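You operate a simulated robot arm through the tools that you are given. There is no shell and no other tool. Be economical: measure what you need, move in short steps, check, and stop when the job is done.

Carry out the task below with a simulated robot arm. There is one attempt and no reset: what you move stays moved.

TASK
Put one of the black knobs from the top of the low bench on the clear sheet there.
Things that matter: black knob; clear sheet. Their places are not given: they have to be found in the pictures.

It is judged by the outcome, as a careful person would: the job done as asked, and still so three seconds after it is handed in. It fails if anything else is knocked over, pushed out of place, dropped, spilled or broken.

THE ROBOT
A 7-joint arm with a two-finger parallel gripper, fixed in place. Base frame: the origin is at the foot of the arm, x ahead of it, y to its left, z up; the work surface is at about z = 0. Readings come in mm, rad, newtons and seconds.
With the tool pointing down near the work surface it reaches from about 220 to 580 mm from the base axis. Its first joint turns from -1.152 to 1.152 rad. Payload 2.5 kg.
The tool frame sits at the grasp point between the pads (the TCP): z along the fingers, y along the line on which they close. The tips reach 23 mm beyond it. The gripper opens to 94 mm. The fingers are 38 mm wide and 10 mm thick; the gripper's body (54 by 96 mm) begins 39 mm behind the TCP.
Orientation is told as [roll, pitch, yaw] about the base's x, y, z axes, in that order, counted from this pose: with the fingers straight down and closing along the base's y, the tool's x points along the base's -x, its y along +y and its z along -z.

THE INTERFACE
- The arm moves only by the tool arm_command. Its argument "steps" is a list of rows, each an object (a shift or turn left out is 0, a gripper value left out holds the last) with "travel": the shift along the tool's x, y, z in mm, a list of three; "rotation": the turn, a rotation vector about the tool's x, y, z in rad, a list of three; "grip": the opening, from 0 (shut) to 1 (fully open). In form: [{"travel": [dx, dy, dz], "rotation": [rx, ry, rz], "grip": grip}, ...]. A call has 1 to 10 rows; each row shifts and turns the commanded pose from where the row before left it, along the tool's axes as they then stand. Rows are played at 5 a second. More than 50 mm and 0.15 rad between two rows, or a gripper value outside its range, and nothing of the call is played. A pose out of reach is approached as far as the arm can. The call stops where the force on the tool passes 40 N (or 10 N more than at its start, if that is more) or the arm is blocked; 0.2 s more then pass. Each finger travels about 108 mm/s and halts on what it meets, pressing with about 22 N; the grip force reading is that of the motor and also rises with nothing between the fingers. The clock runs only during rows and for 0.2 s after the last one: add rows that do not move to give the fingers time. It gives the time, the measured TCP pose, the force on the tool (base axes), the opening and the grip force at its end, in the units of the frame above (readings bear some noise), and new pictures: "views" is both (left out), scene, wrist or none.
- Cameras (640 x 400 px; columns grow to the right, rows downward): "scene" is fixed at [105, -407.2, 550.6]; the picture's right is [0.92, -0.40, 0.00], its down [-0.25, -0.57, -0.78] and it looks along [0.31, 0.72, -0.62] (base axes); focal length 361 px, centre (320, 200). "wrist" rides on the gripper at [-39, 0, -44] in the tool frame; the picture's right is [0.00, -1.00, 0.00], its down [0.97, 0.00, -0.24] and it looks along [0.24, 0.00, 0.97] (tool axes); focal length 218 px, centre (320, 200).
- locate(camera, pixels): for up to 12 pixels [column, row] of the newest picture of that camera ("zoom" is the newest enlarged one), the place [x, y, z] in the base frame of the surface seen there, good to about 2 mm, but the place of the scene camera against the robot may be out by one fixed shift of up to 18 mm in any direction. The clock stands still meanwhile.
- enlarge(camera, box): a new picture of the part [left, top, right, bottom] of that camera's present view, enlarged. The clock stands still meanwhile.
- hand_in(): hands the job in; it is judged then, once.

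Work in short steps. Measure before you move; look again where a grasp or a placing could have gone wrong, and mend it. You have 60 turns and 120 pictures in all, those below and enlarged ones among them. Open the gripper and draw the arm clear of the work before you hand the job in, unless the task says otherwise; then end with one line.

The tools are called after ">>>" as a command line: name --argument value ..., lists and objects as JSON in quotes. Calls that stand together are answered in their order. arm_command: Moves the arm, as the interface text tells. Its arguments: {"type":"object","properties":{"steps":{"type":"array","items":{"type":"object","properties":{"travel":{"type":"array","items":{"type":"number"}},"rotation":{"type":"array","items":{"type":"number"}},"grip":{"type":"number"}}}},"views":{"type":"string","enum":["both","scene","wrist","none"]}},"required":["steps"]} The other tools are called the same way: locate (camera, pixels) gives the place of the surface under pixels of a picture; enlarge (camera, box) takes an enlarged picture of a part of a camera's view; hand_in () hands the job in.

At the start:

```text
t: 0.0
tool_pos: [400.0, 89.5, 228.7]
ee_rot: [0.001, -0.002, 0.0]
wrist_force: [-0.4, -0.5, -0.4]
finger_gap: 93.8
grip_force: 0.1
```

scene: 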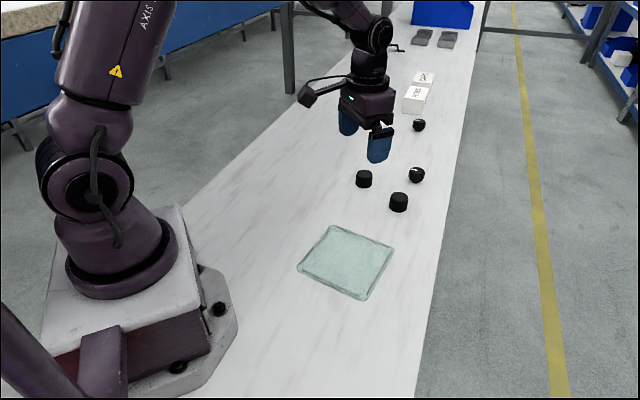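
wrist: 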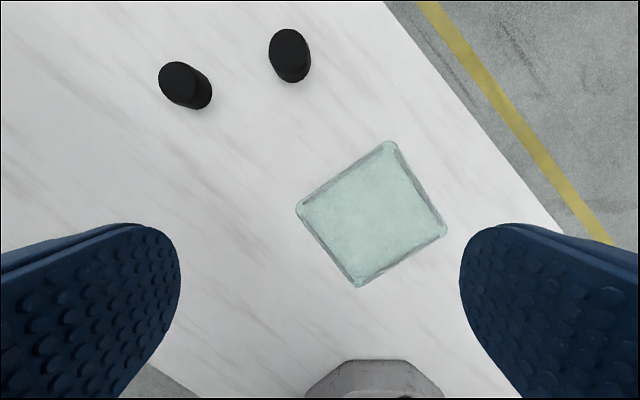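

The scene shows two black cylinders (364,179), (398,202), two round black things (416,175), (418,125), and a greenish clear sheet (347,262). I enlarge and measure them.

>>> enlarge --camera "scene" --box '[280, 100, 460, 310]'

>>> locate --camera "wrist" --pixels '[[182, 84], [200, 95], [288, 50], [292, 72], [388, 142], [446, 232], [358, 286], [297, 208], [370, 213], [250, 200]]'

>>> locate --camera "scene" --pixels '[[364, 173], [398, 196], [416, 175], [418, 125], [347, 262], [330, 227], [394, 248], [364, 299], [298, 268], [364, 184]]'

```text
1.90 times, centred on (370, 205) of scene
```

zoom: 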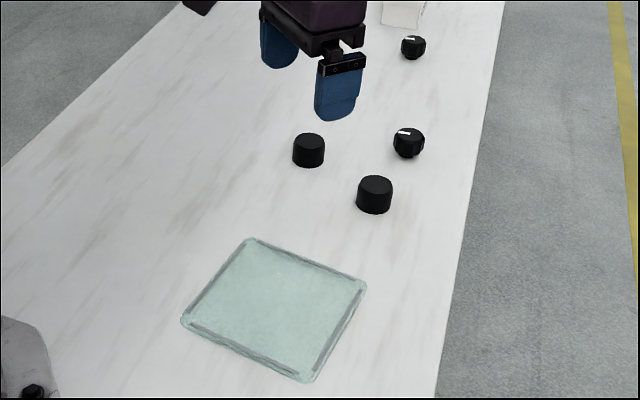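

```text
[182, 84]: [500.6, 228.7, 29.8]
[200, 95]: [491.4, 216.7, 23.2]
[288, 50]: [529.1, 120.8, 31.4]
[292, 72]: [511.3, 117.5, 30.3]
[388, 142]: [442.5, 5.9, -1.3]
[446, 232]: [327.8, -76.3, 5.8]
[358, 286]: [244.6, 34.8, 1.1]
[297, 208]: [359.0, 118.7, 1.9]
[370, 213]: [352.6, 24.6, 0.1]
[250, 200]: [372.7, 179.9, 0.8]
```

```text
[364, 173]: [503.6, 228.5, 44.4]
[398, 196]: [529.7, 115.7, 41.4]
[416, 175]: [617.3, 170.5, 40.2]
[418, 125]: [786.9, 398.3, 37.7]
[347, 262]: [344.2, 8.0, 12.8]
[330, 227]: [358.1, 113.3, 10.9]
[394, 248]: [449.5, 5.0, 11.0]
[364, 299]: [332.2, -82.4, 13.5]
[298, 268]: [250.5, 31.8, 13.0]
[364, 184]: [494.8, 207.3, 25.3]
```

The two far ones have white pointer marks; the near cylinders look plain. I look closer to tell which are knobs.

>>> enlarge --camera "scene" --box '[345, 155, 441, 215]'

>>> enlarge --camera "wrist" --box '[140, 10, 332, 130]'

>>> enlarge --camera "scene" --box '[390, 20, 470, 140]'

```text
6.67 times, centred on (393, 185) of scene
```

zoom: 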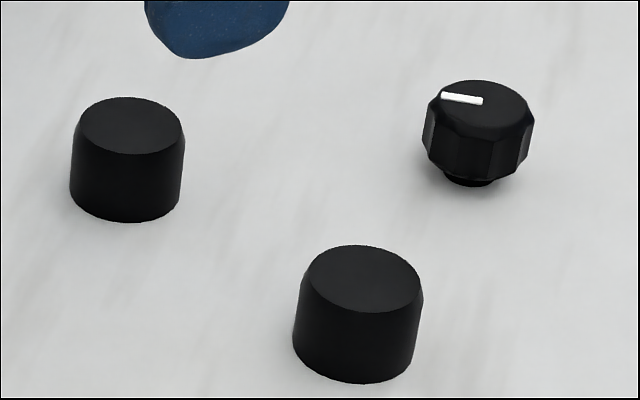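

```text
3.33 times, centred on (236, 70) of wrist
```

zoom: 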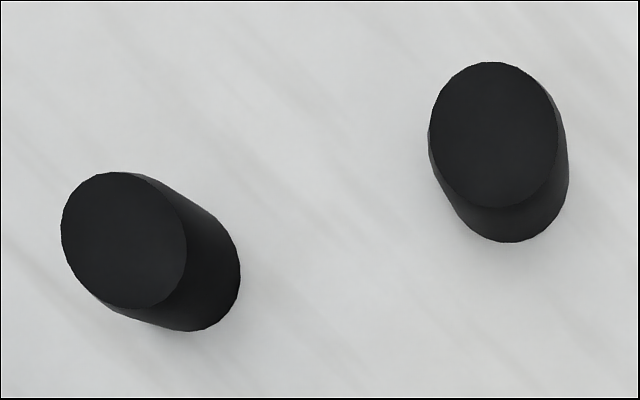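

```text
3.33 times, centred on (430, 80) of scene
```

zoom: 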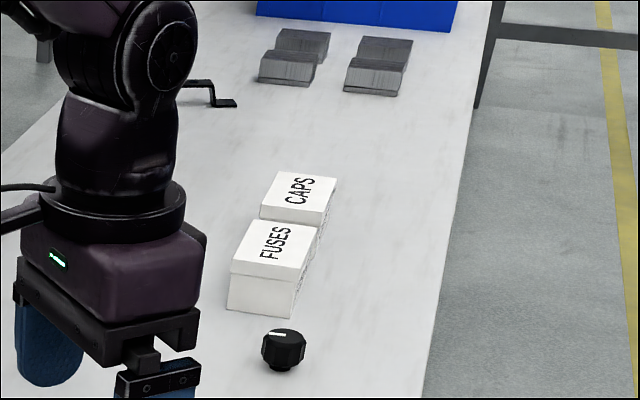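

The plain cylinders are caps (no pointer, like the "CAPS" box); the fluted ones with a white line are the knobs. The nearer knob is at about (613,174), only reachable with the tool tilted outward, so I turn the tool toward it and tilt.

>>> arm_command --steps '[{"rotation": [0, 0, -0.14]}, {"rotation": [0, 0, -0.14]}, {"rotation": [0, -0.14, 0]}, {"rotation": [0, -0.14, 0]}, {"rotation": [0, -0.14, 0]}, {"travel": [-40, 0, 0]}, {}]'

```text
t: 1.6
tool_pos: [437.5, 98.4, 245.0]
ee_rot: [0.0, -0.421, 0.282]
wrist_force: [0.2, -0.4, 0.8]
finger_gap: 94.2
grip_force: 0.1
```

scene: 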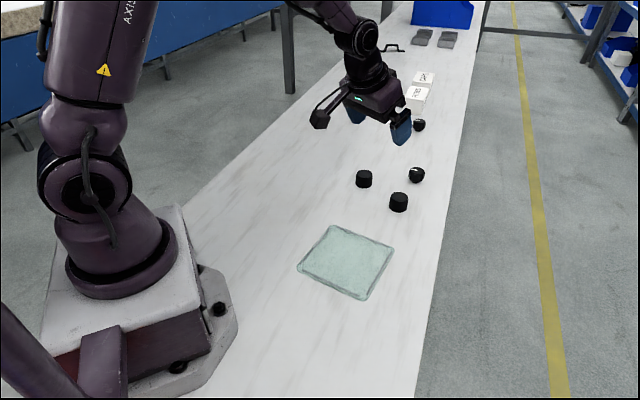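
wrist: 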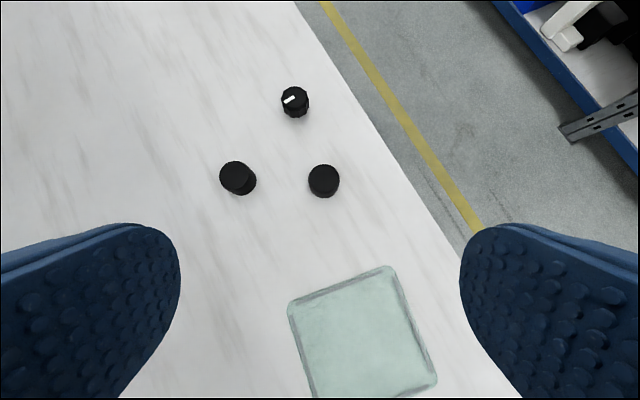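

The knob shows in the wrist view at (295,102). I measure it.

>>> enlarge --camera "wrist" --box '[255, 75, 335, 125]'

>>> locate --camera "wrist" --pixels '[[294, 98], [283, 98], [306, 98], [295, 88], [296, 113], [296, 118], [240, 176], [323, 178]]'

```text
8.00 times, centred on (295, 100) of wrist
```

zoom: 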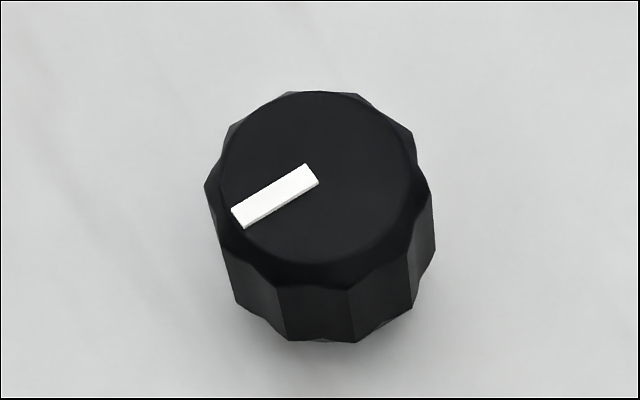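

```text
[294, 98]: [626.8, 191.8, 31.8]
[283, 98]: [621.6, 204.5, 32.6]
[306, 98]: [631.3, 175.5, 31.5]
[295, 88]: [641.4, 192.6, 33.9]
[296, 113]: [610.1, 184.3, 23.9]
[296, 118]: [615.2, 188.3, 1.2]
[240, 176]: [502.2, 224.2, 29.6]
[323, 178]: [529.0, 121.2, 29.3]
```

Knob centre is about (627,190), top z≈32, Ø≈34. I fly to a hover just above it at z≈100 to test the reach.

>>> arm_command --steps '[{"travel": [-20.9, 5.8, 35.8]}, {"travel": [-20.9, 5.8, 35.8]}, {"travel": [-20.9, 5.8, 35.8]}, {"travel": [-20.9, 5.8, 35.8]}, {"travel": [-20.9, 5.8, 35.8]}, {"travel": [-20.9, 5.8, 35.8]}, {}, {}]'

```text
t: 3.4
tool_pos: [620.7, 188.9, 101.2]
ee_rot: [0.0, -0.419, 0.279]
wrist_force: [0.2, 0.2, 0.6]
finger_gap: 93.9
grip_force: 0.1
```

scene: 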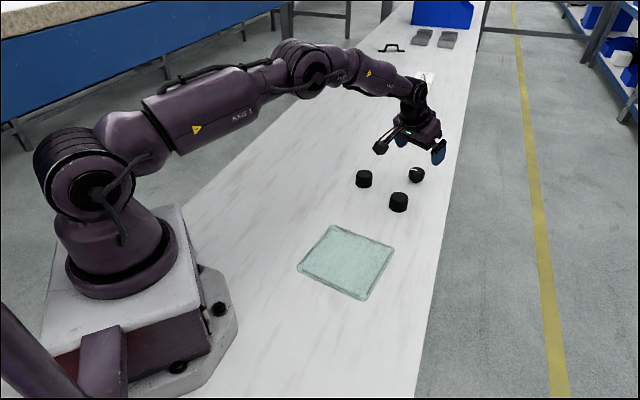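
wrist: 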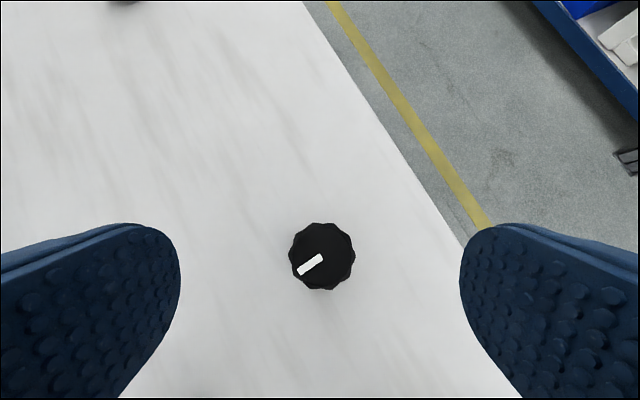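

The reach holds and the knob is centred between the fingers at (322,256). I measure it precisely from here.

>>> locate --camera "wrist" --pixels '[[322, 256], [294, 256], [350, 256], [322, 228], [322, 284], [322, 320]]'

>>> enlarge --camera "wrist" --box '[270, 210, 374, 300]'

```text
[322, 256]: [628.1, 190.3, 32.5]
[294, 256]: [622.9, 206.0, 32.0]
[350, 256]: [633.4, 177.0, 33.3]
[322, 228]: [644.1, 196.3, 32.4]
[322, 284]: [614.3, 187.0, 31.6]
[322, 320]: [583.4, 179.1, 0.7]
```

```text
4.44 times, centred on (322, 255) of wrist
```

zoom: 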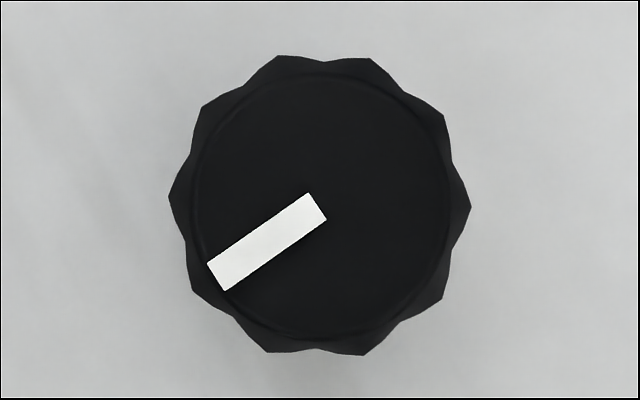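

The knob has ten lobes, with two points facing the pads. I turn about the vertical by 0.28 so the pads bear on lobe pairs, then descend halfway and check.

>>> arm_command --steps '[{"rotation": [-0.0572, 0, -0.1283]}, {"rotation": [-0.0572, 0, -0.1283]}, {"travel": [13, -1.2, 32.1]}, {}]'

```text
t: 4.4
tool_pos: [623.3, 189.0, 65.8]
ee_rot: [0.0, -0.42, 0.562]
wrist_force: [0.9, -0.2, -0.6]
finger_gap: 93.9
grip_force: 0.0
```

scene: 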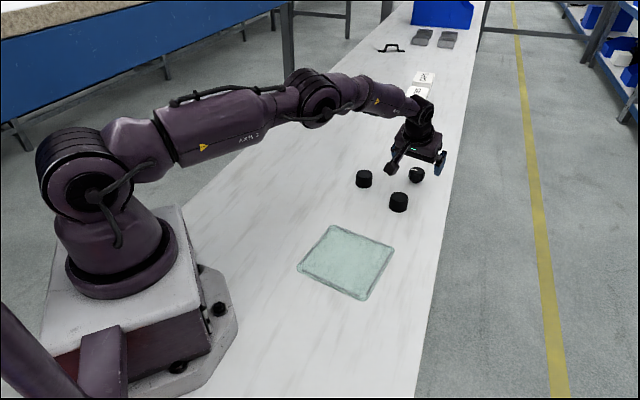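
wrist: 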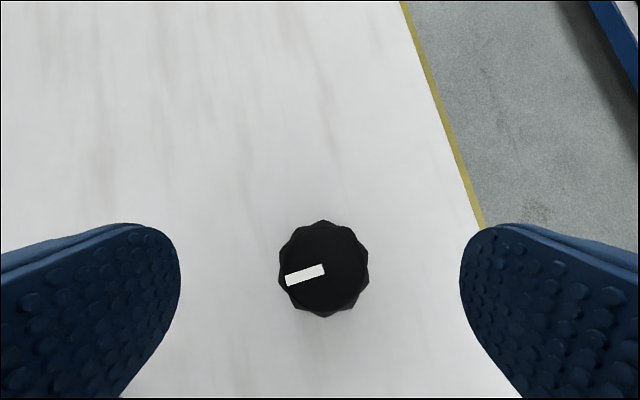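

Flats now face the pads and the knob is centred at (324,268). I descend to the grasp height, fingers still open.

>>> arm_command --steps '[{"travel": [6.7, -0.6, 15.5]}, {"travel": [6.7, -0.6, 15.5]}, {}]'

```text
t: 5.2
tool_pos: [622.7, 189.5, 32.3]
ee_rot: [0.001, -0.421, 0.561]
wrist_force: [-0.6, 0.7, -0.2]
finger_gap: 93.9
grip_force: 0.1
```

scene: 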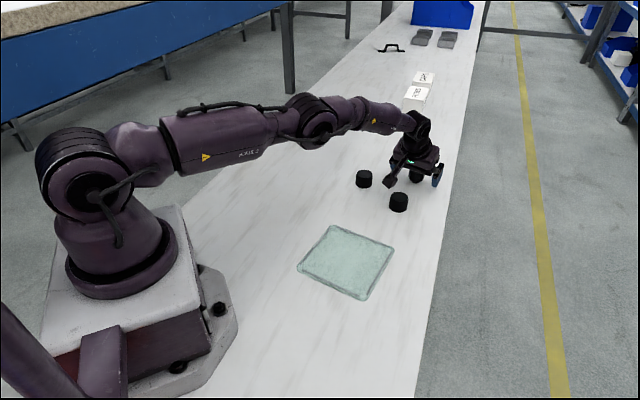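
wrist: 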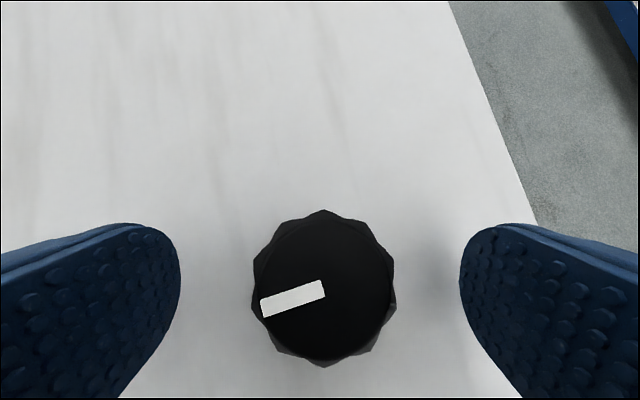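

The knob sits between the pads, centred at (323,285), with nothing touching. I close the gripper.

>>> arm_command --steps '[{"grip": 0.45}, {"grip": 0.3}, {"grip": 0.15}, {"grip": 0.15}, {"grip": 0.15}]'

```text
t: 6.4
tool_pos: [623.6, 188.7, 32.4]
ee_rot: [-0.001, -0.42, 0.56]
wrist_force: [-0.1, -0.1, 0.9]
finger_gap: 36.7
grip_force: 21.2
```

scene: 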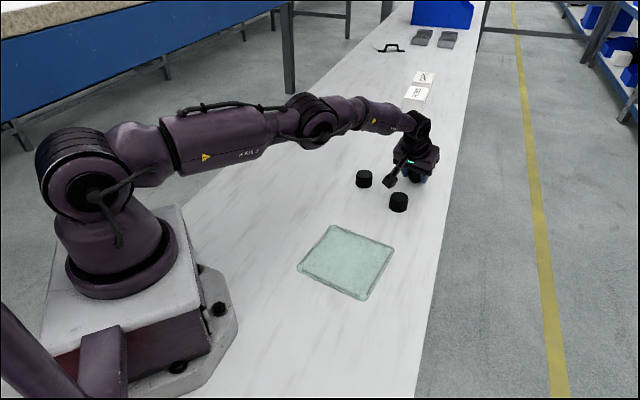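
wrist: 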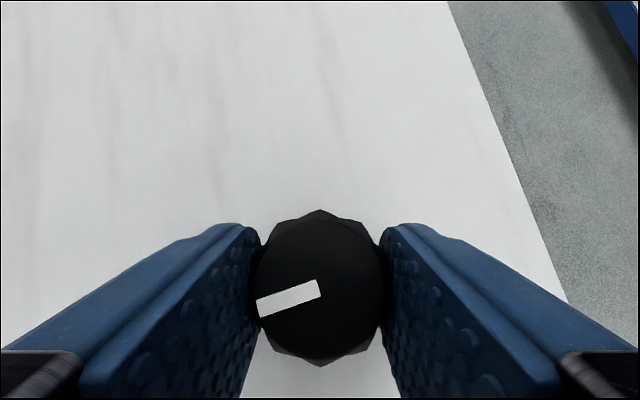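

Held at 36.7 mm with 21 N. I lift straight up 90 mm.

>>> arm_command --steps '[{"travel": [-4.1, 0, -9.1]}, {"travel": [-8.1, 0, -18.3]}, {"travel": [-12.2, 0, -27.4]}, {"travel": [-12.2, 0, -27.4]}, {}]'

```text
t: 7.6
tool_pos: [624.1, 186.7, 122.8]
ee_rot: [0.0, -0.417, 0.56]
wrist_force: [-0.6, 0.1, -0.3]
finger_gap: 36.7
grip_force: 22.3
```

scene: 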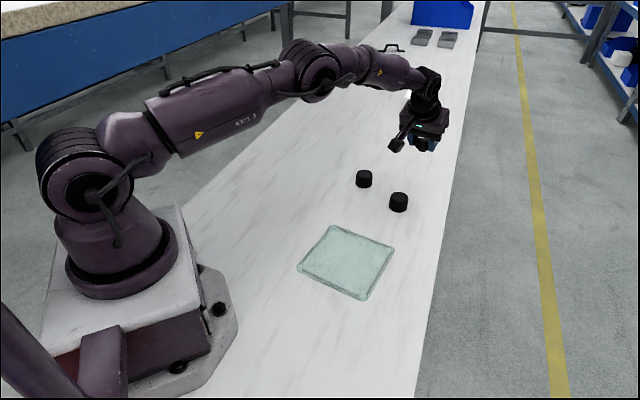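
wrist: 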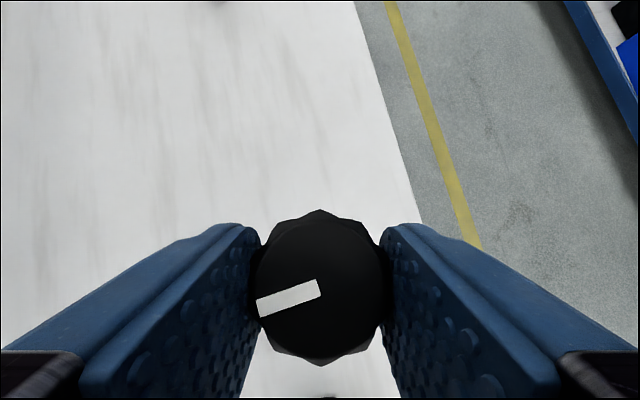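

The knob holds without slipping. I carry it level toward the sheet centre (344,21), high over the caps.

>>> arm_command --steps '[{"travel": [37.2, 0.6, -16.6]}, {"travel": [37.2, 0.6, -16.6]}, {"travel": [37.2, 0.6, -16.6]}, {"travel": [37.2, 0.6, -16.6]}, {"travel": [37.2, 0.6, -16.6]}, {"travel": [37.2, 0.6, -16.6]}, {"travel": [37.2, 0.6, -16.6]}, {"travel": [37.2, 0.6, -16.6]}, {}]' --views "none"

>>> arm_command --steps '[{"rotation": [0.0509, 0, 0.1141]}, {"rotation": [0.0509, 0, 0.1141]}, {"rotation": [0.0509, 0, 0.1141]}, {"rotation": [0.0509, 0, 0.1141]}, {}]'

```text
t: 9.6
tool_pos: [344.8, 19.6, 120.7]
ee_rot: [0.002, -0.421, 0.563]
wrist_force: [-0.5, 0.8, -0.1]
finger_gap: 36.8
grip_force: 22.2
```

```text
t: 10.8
tool_pos: [343.5, 17.8, 120.8]
ee_rot: [0.001, -0.421, 0.059]
wrist_force: [0.2, 0.2, 1.0]
finger_gap: 36.7
grip_force: 22.0
```

scene: 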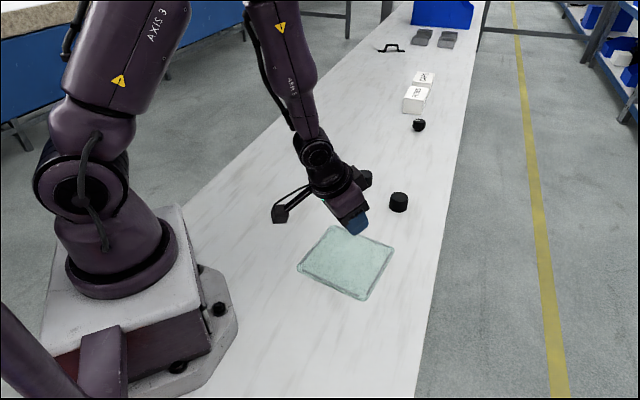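
wrist: 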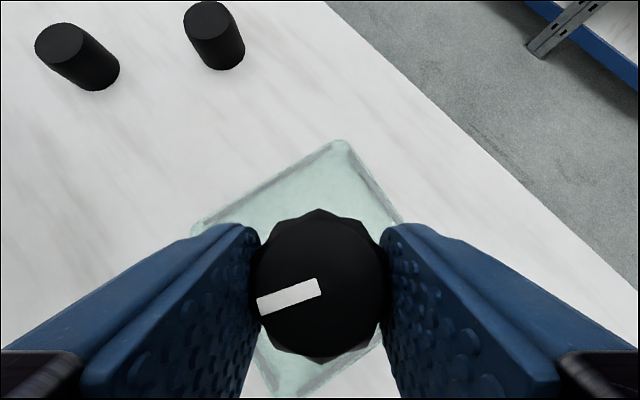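

The knob is over the sheet middle. I measure the sheet's top height against the bench nearby.

>>> locate --camera "wrist" --pixels '[[338, 142], [330, 175], [290, 195], [350, 200], [230, 215], [300, 375], [340, 158], [250, 150], [440, 200], [195, 228], [400, 216]]'

```text
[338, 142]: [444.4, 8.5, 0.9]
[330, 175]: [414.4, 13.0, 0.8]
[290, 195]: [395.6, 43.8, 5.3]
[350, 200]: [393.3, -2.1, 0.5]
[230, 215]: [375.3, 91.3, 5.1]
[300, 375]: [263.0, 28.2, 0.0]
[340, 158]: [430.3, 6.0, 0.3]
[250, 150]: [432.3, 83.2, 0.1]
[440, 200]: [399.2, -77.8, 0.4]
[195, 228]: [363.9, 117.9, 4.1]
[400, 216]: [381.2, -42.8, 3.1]
```

The sheet is only 1–4 mm thick; the knob touched the bench at TCP z≈32. I descend to z≈44 first.

>>> arm_command --steps '[{"travel": [10.4, 0, 23.4]}, {"travel": [10.4, 0, 23.4]}, {"travel": [10.4, 0, 23.4]}, {}]' --views "none"

```text
t: 11.8
tool_pos: [344.9, 17.4, 44.6]
ee_rot: [0.001, -0.419, 0.061]
wrist_force: [0.7, -0.6, -0.3]
finger_gap: 36.5
grip_force: 21.5
```

Now small steps down to about z≈36, watching the force.

>>> arm_command --steps '[{"travel": [1.6, 0, 3.65]}, {"travel": [0.8, 0, 1.83]}, {"travel": [0.6, 0, 1.4]}, {}]'

```text
t: 12.8
tool_pos: [345.7, 17.2, 37.0]
ee_rot: [0.001, -0.423, 0.06]
wrist_force: [-1.5, 0.1, 7.7]
finger_gap: 36.5
grip_force: 22.1
```

scene: 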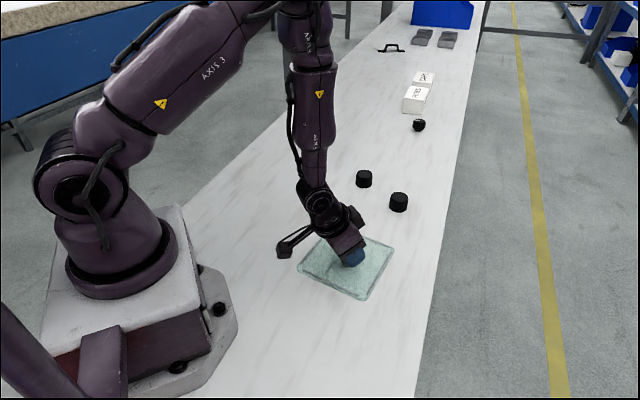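
wrist: 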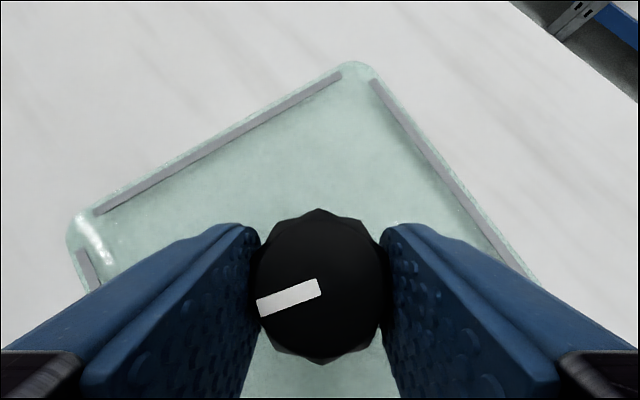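

The upward force is 7.7 N at z=37: the knob rests on the sheet's surface. I open the fingers gently.

>>> arm_command --steps '[{"grip": 0.42}, {"grip": 0.5}, {"grip": 0.65}, {"grip": 0.8}, {"grip": 0.8}]' --views "wrist"

```text
t: 14.0
tool_pos: [346.9, 17.2, 36.7]
ee_rot: [-0.001, -0.421, 0.062]
wrist_force: [0.1, 0.1, 0.5]
finger_gap: 75.1
grip_force: 0.0
```

wrist: 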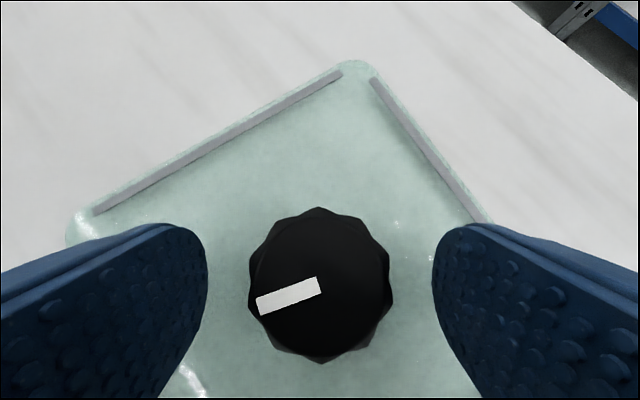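

The knob stands upright and free. I retreat straight up.

>>> arm_command --steps '[{"travel": [-8, 0, -18]}, {"travel": [-16, 0, -36]}, {"travel": [-16, 0, -36]}, {"travel": [-16, 0, -36]}, {"travel": [30, 0, -20]}, {"travel": [30, 0, -20]}, {}]'

>>> enlarge --camera "scene" --box '[280, 150, 440, 310]'

```text
t: 15.6
tool_pos: [291.4, 13.4, 190.1]
ee_rot: [0.001, -0.417, 0.061]
wrist_force: [0.9, 0.1, 0.4]
finger_gap: 75.1
grip_force: 0.0
out of reach, approached as far as the arm can: row 6
```

scene: 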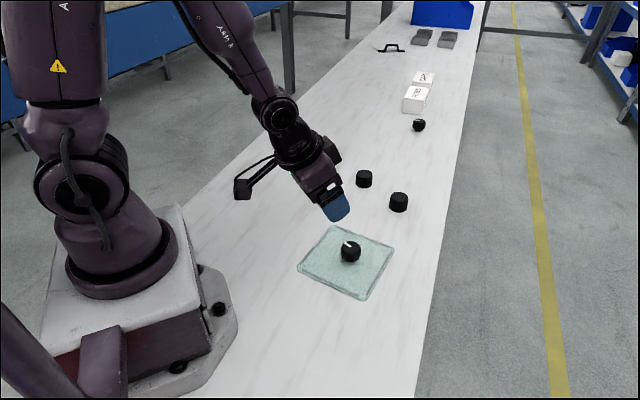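
wrist: 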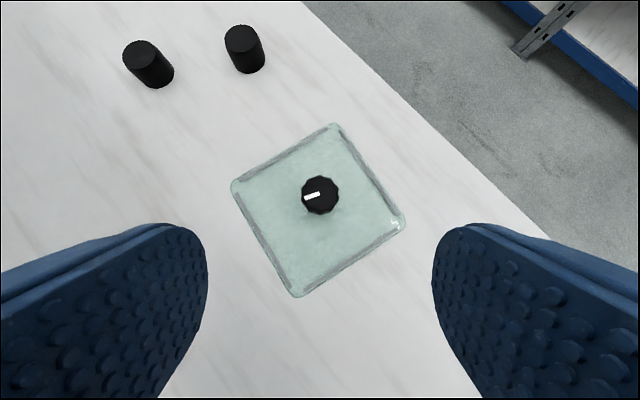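

```text
2.50 times, centred on (360, 230) of scene
```

zoom: 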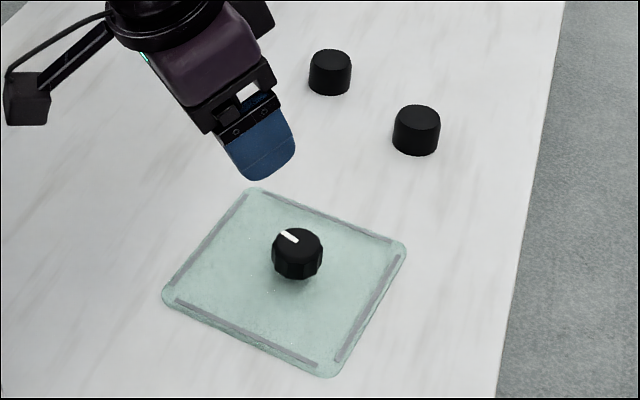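

The knob stands upright on the sheet at (350,252), the caps and sheet haven't moved, and the arm is clear, so I hand in.

>>> hand_in

```text
The job is handed in.
```

One black knob, the nearer of the two with a white pointer line, now stands upright near the middle of the clear sheet; nothing else was moved, and the job is handed in.
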